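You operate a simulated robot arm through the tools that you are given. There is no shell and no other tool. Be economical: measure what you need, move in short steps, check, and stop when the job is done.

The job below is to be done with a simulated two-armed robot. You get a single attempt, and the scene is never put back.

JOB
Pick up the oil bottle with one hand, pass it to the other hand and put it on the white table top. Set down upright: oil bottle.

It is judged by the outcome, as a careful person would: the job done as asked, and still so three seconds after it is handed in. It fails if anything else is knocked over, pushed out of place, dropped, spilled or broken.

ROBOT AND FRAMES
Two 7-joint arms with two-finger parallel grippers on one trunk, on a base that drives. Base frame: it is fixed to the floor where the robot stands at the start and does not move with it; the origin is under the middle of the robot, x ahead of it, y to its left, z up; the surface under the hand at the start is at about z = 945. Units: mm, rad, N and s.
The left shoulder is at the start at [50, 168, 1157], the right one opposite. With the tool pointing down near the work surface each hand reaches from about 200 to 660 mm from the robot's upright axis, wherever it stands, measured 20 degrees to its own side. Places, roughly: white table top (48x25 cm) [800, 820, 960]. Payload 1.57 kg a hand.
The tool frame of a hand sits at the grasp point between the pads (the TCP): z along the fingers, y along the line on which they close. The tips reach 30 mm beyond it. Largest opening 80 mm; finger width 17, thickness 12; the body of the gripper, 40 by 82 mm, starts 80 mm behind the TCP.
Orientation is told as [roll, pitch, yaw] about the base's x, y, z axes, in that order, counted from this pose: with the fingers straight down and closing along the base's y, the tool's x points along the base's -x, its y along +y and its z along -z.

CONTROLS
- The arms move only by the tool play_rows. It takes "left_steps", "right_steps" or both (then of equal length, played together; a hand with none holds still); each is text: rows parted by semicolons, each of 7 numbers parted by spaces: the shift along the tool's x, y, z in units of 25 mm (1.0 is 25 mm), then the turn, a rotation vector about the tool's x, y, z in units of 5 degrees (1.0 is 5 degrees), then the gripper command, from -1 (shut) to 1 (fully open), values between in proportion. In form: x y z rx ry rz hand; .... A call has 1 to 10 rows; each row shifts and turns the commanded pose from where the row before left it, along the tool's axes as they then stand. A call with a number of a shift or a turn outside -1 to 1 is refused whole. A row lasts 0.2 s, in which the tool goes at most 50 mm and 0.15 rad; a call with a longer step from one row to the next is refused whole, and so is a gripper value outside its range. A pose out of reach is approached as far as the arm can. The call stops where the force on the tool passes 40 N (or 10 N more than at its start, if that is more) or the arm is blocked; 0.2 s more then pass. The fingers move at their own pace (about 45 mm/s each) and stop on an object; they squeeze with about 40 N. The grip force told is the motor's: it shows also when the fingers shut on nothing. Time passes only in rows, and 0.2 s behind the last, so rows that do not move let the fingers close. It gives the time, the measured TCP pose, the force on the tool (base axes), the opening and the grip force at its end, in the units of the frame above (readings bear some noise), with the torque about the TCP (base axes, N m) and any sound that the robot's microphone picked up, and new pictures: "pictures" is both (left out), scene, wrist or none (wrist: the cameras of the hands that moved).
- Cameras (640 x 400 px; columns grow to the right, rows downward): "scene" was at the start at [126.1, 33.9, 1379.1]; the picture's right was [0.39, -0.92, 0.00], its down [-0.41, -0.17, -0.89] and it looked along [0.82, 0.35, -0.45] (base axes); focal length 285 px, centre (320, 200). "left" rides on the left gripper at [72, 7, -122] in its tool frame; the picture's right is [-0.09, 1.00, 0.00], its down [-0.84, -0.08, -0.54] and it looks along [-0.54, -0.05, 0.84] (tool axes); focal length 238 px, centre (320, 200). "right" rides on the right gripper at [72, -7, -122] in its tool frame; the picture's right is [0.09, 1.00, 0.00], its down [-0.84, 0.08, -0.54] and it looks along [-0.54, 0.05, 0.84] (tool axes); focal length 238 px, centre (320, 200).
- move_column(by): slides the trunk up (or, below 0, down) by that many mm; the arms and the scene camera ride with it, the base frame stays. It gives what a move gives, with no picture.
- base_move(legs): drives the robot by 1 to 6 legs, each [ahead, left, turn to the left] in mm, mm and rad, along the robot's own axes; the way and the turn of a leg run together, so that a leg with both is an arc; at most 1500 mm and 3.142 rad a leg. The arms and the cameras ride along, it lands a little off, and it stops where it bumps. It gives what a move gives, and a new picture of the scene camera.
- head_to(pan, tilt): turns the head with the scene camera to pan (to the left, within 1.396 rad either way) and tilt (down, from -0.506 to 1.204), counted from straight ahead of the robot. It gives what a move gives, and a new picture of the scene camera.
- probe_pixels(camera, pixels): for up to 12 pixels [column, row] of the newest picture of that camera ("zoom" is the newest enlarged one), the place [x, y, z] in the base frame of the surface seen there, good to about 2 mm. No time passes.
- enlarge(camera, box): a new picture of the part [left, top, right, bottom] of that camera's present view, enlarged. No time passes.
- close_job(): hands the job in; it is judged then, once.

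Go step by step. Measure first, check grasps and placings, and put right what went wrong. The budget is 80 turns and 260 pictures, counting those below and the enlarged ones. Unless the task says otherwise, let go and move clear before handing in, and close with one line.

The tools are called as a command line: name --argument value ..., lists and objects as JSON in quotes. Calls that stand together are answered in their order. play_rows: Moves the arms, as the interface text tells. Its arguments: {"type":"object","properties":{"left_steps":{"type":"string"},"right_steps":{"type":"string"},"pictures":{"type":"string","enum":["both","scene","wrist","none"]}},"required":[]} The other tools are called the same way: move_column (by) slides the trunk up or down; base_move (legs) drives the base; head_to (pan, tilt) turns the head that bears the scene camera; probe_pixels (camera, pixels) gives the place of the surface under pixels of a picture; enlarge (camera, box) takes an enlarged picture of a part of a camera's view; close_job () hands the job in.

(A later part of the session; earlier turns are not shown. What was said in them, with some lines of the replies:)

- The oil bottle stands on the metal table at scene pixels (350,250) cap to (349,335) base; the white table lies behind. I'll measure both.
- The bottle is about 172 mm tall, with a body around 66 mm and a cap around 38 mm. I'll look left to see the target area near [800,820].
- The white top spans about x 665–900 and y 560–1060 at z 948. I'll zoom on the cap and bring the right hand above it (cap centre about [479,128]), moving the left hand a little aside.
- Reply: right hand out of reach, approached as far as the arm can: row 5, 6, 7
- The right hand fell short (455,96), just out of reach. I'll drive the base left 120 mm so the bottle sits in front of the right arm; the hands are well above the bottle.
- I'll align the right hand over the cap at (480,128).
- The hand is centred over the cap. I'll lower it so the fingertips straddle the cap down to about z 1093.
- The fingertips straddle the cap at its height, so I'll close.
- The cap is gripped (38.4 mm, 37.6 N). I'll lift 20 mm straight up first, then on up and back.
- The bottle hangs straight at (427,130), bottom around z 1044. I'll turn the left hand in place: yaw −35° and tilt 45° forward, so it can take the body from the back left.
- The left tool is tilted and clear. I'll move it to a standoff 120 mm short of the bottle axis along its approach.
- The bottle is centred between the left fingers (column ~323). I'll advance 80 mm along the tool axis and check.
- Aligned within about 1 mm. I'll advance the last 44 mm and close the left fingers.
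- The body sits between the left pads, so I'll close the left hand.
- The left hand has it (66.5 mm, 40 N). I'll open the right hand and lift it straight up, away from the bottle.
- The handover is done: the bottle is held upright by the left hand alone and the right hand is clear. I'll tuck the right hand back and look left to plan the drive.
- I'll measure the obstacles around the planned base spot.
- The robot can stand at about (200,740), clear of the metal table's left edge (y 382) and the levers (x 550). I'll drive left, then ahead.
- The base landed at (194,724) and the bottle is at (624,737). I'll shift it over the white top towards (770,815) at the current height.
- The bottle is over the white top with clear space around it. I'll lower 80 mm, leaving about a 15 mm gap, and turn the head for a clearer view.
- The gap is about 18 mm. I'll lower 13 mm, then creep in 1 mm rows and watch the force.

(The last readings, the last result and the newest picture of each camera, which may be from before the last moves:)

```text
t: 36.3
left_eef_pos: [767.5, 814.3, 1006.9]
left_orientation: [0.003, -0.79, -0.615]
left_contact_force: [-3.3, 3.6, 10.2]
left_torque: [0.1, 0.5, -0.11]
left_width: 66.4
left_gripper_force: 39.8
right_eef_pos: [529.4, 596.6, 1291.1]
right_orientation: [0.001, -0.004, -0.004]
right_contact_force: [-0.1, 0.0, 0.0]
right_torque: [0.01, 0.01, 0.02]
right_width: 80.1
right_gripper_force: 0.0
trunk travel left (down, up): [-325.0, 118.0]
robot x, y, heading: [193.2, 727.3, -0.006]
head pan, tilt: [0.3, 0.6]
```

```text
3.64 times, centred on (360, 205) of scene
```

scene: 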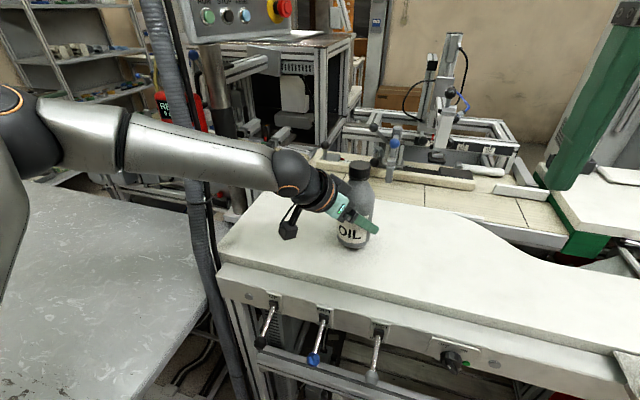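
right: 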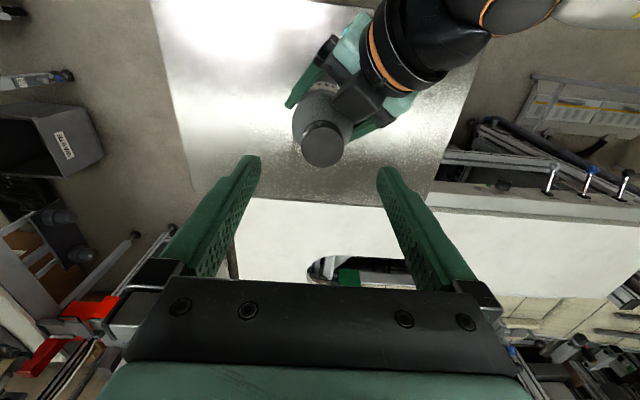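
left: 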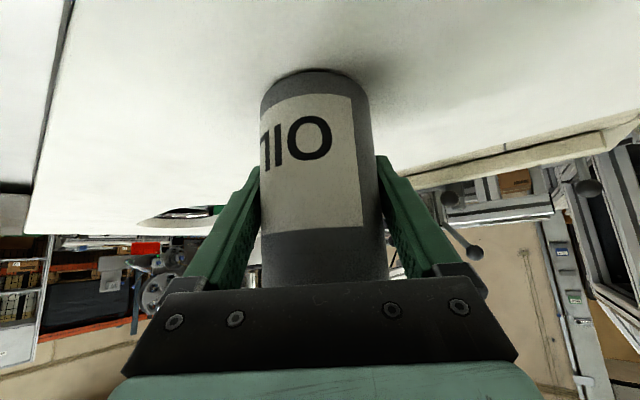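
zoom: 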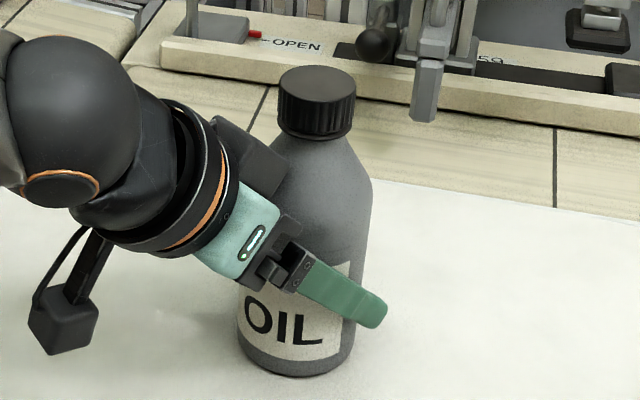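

It has made contact (10 N up). I'll ease the load by 1.5 mm and open slowly.

play_rows --left_steps "-0.04 0 -0.04 0 0 0 -1;0 0 0 0 0 0 0.75;0 0 0 0 0 0 1;0 0 0 0 0 0 1;0 0 0 0 0 0 1"

```text
t: 37.5
left_eef_pos: [767.4, 812.7, 1005.6]
left_orientation: [0.0, -0.785, -0.614]
left_contact_force: [-0.2, 0.1, -0.2]
left_torque: [0.0, 0.0, 0.01]
left_width: 80.0
left_gripper_force: 0.1
right_eef_pos: [531.5, 595.8, 1290.1]
right_orientation: [0.002, -0.002, -0.004]
right_contact_force: [-0.6, 0.6, 0.1]
right_torque: [0.02, 0.01, -0.01]
right_width: 80.0
right_gripper_force: 0.1
trunk travel left (down, up): [-325.0, 118.0]
robot x, y, heading: [192.3, 723.4, -0.004]
head pan, tilt: [0.3, 0.6]
```

scene: 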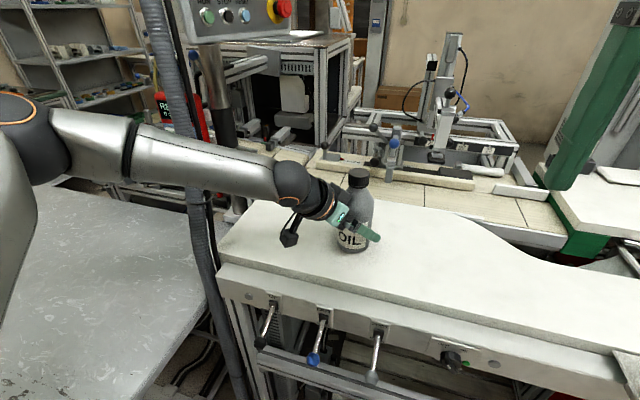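
left: 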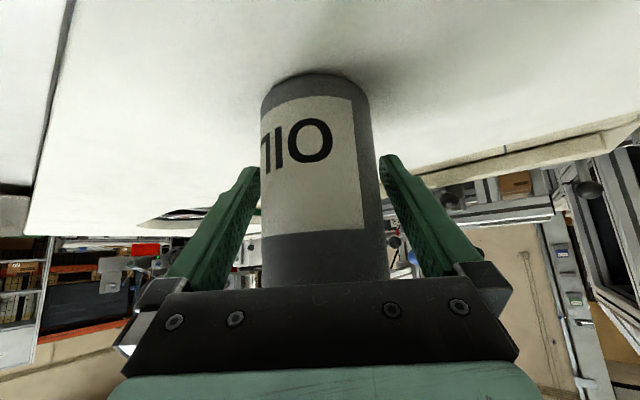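

The bottle stands free between the open fingers. I'll back straight out along the tool axis.

play_rows --left_steps "0 0 -0.4 0 0 0 1;0 0 -0.6 0 0 0 1;0 0 -0.8 0 0 0 1;0 0 -0.8 0 0 0 1;0 0 -0.8 0 0 0 1;0 0 -0.8 0 0 0 1;0 0 -0.8 0 0 0 1"

enlarge --camera "scene" --box '[290, 140, 430, 270]'

```text
t: 39.1
left_eef_pos: [696.2, 868.5, 1092.7]
left_orientation: [0.001, -0.786, -0.617]
left_contact_force: [-0.9, -0.5, 0.0]
left_torque: [0.0, 0.02, -0.03]
left_width: 80.1
left_gripper_force: 0.1
right_eef_pos: [530.6, 595.9, 1291.2]
right_orientation: [0.003, -0.003, -0.004]
right_contact_force: [0.0, 0.6, -0.7]
right_torque: [0.01, 0.0, -0.03]
right_width: 79.9
right_gripper_force: 0.1
trunk travel left (down, up): [-325.0, 118.0]
robot x, y, heading: [194.0, 723.3, -0.006]
head pan, tilt: [0.3, 0.6]
```

scene: 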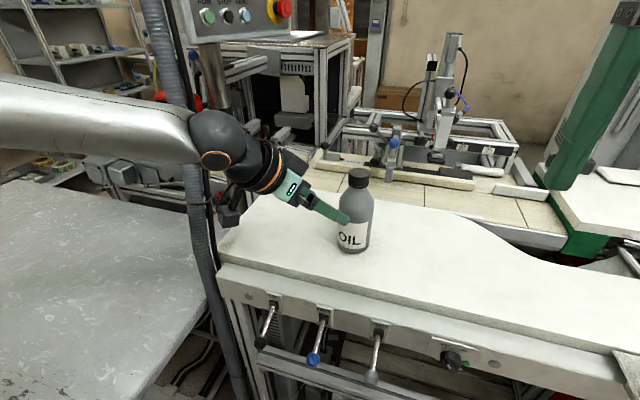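
left: 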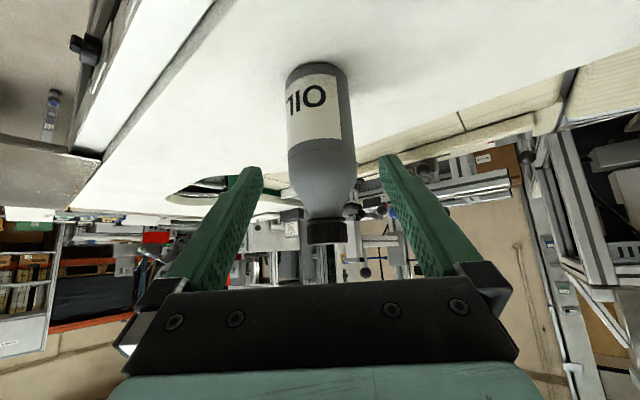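

```text
3.08 times, centred on (360, 205) of scene
```

zoom: 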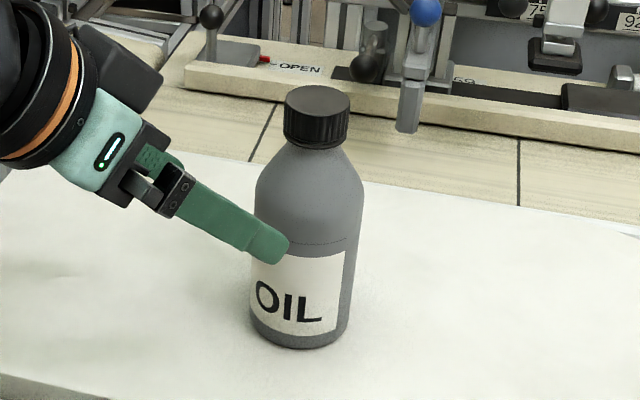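

The bottle stands upright on the white top near (768,813), the fingers are open and clear, and nothing else has been disturbed. I'll hand it in.

close_job

```text
The job is handed in.
```

The right hand picked up the oil bottle and passed it to the left. The left hand set it upright on the white table top near (768, 813) and backed clear; in the last pictures it stood free and nothing else looked moved.
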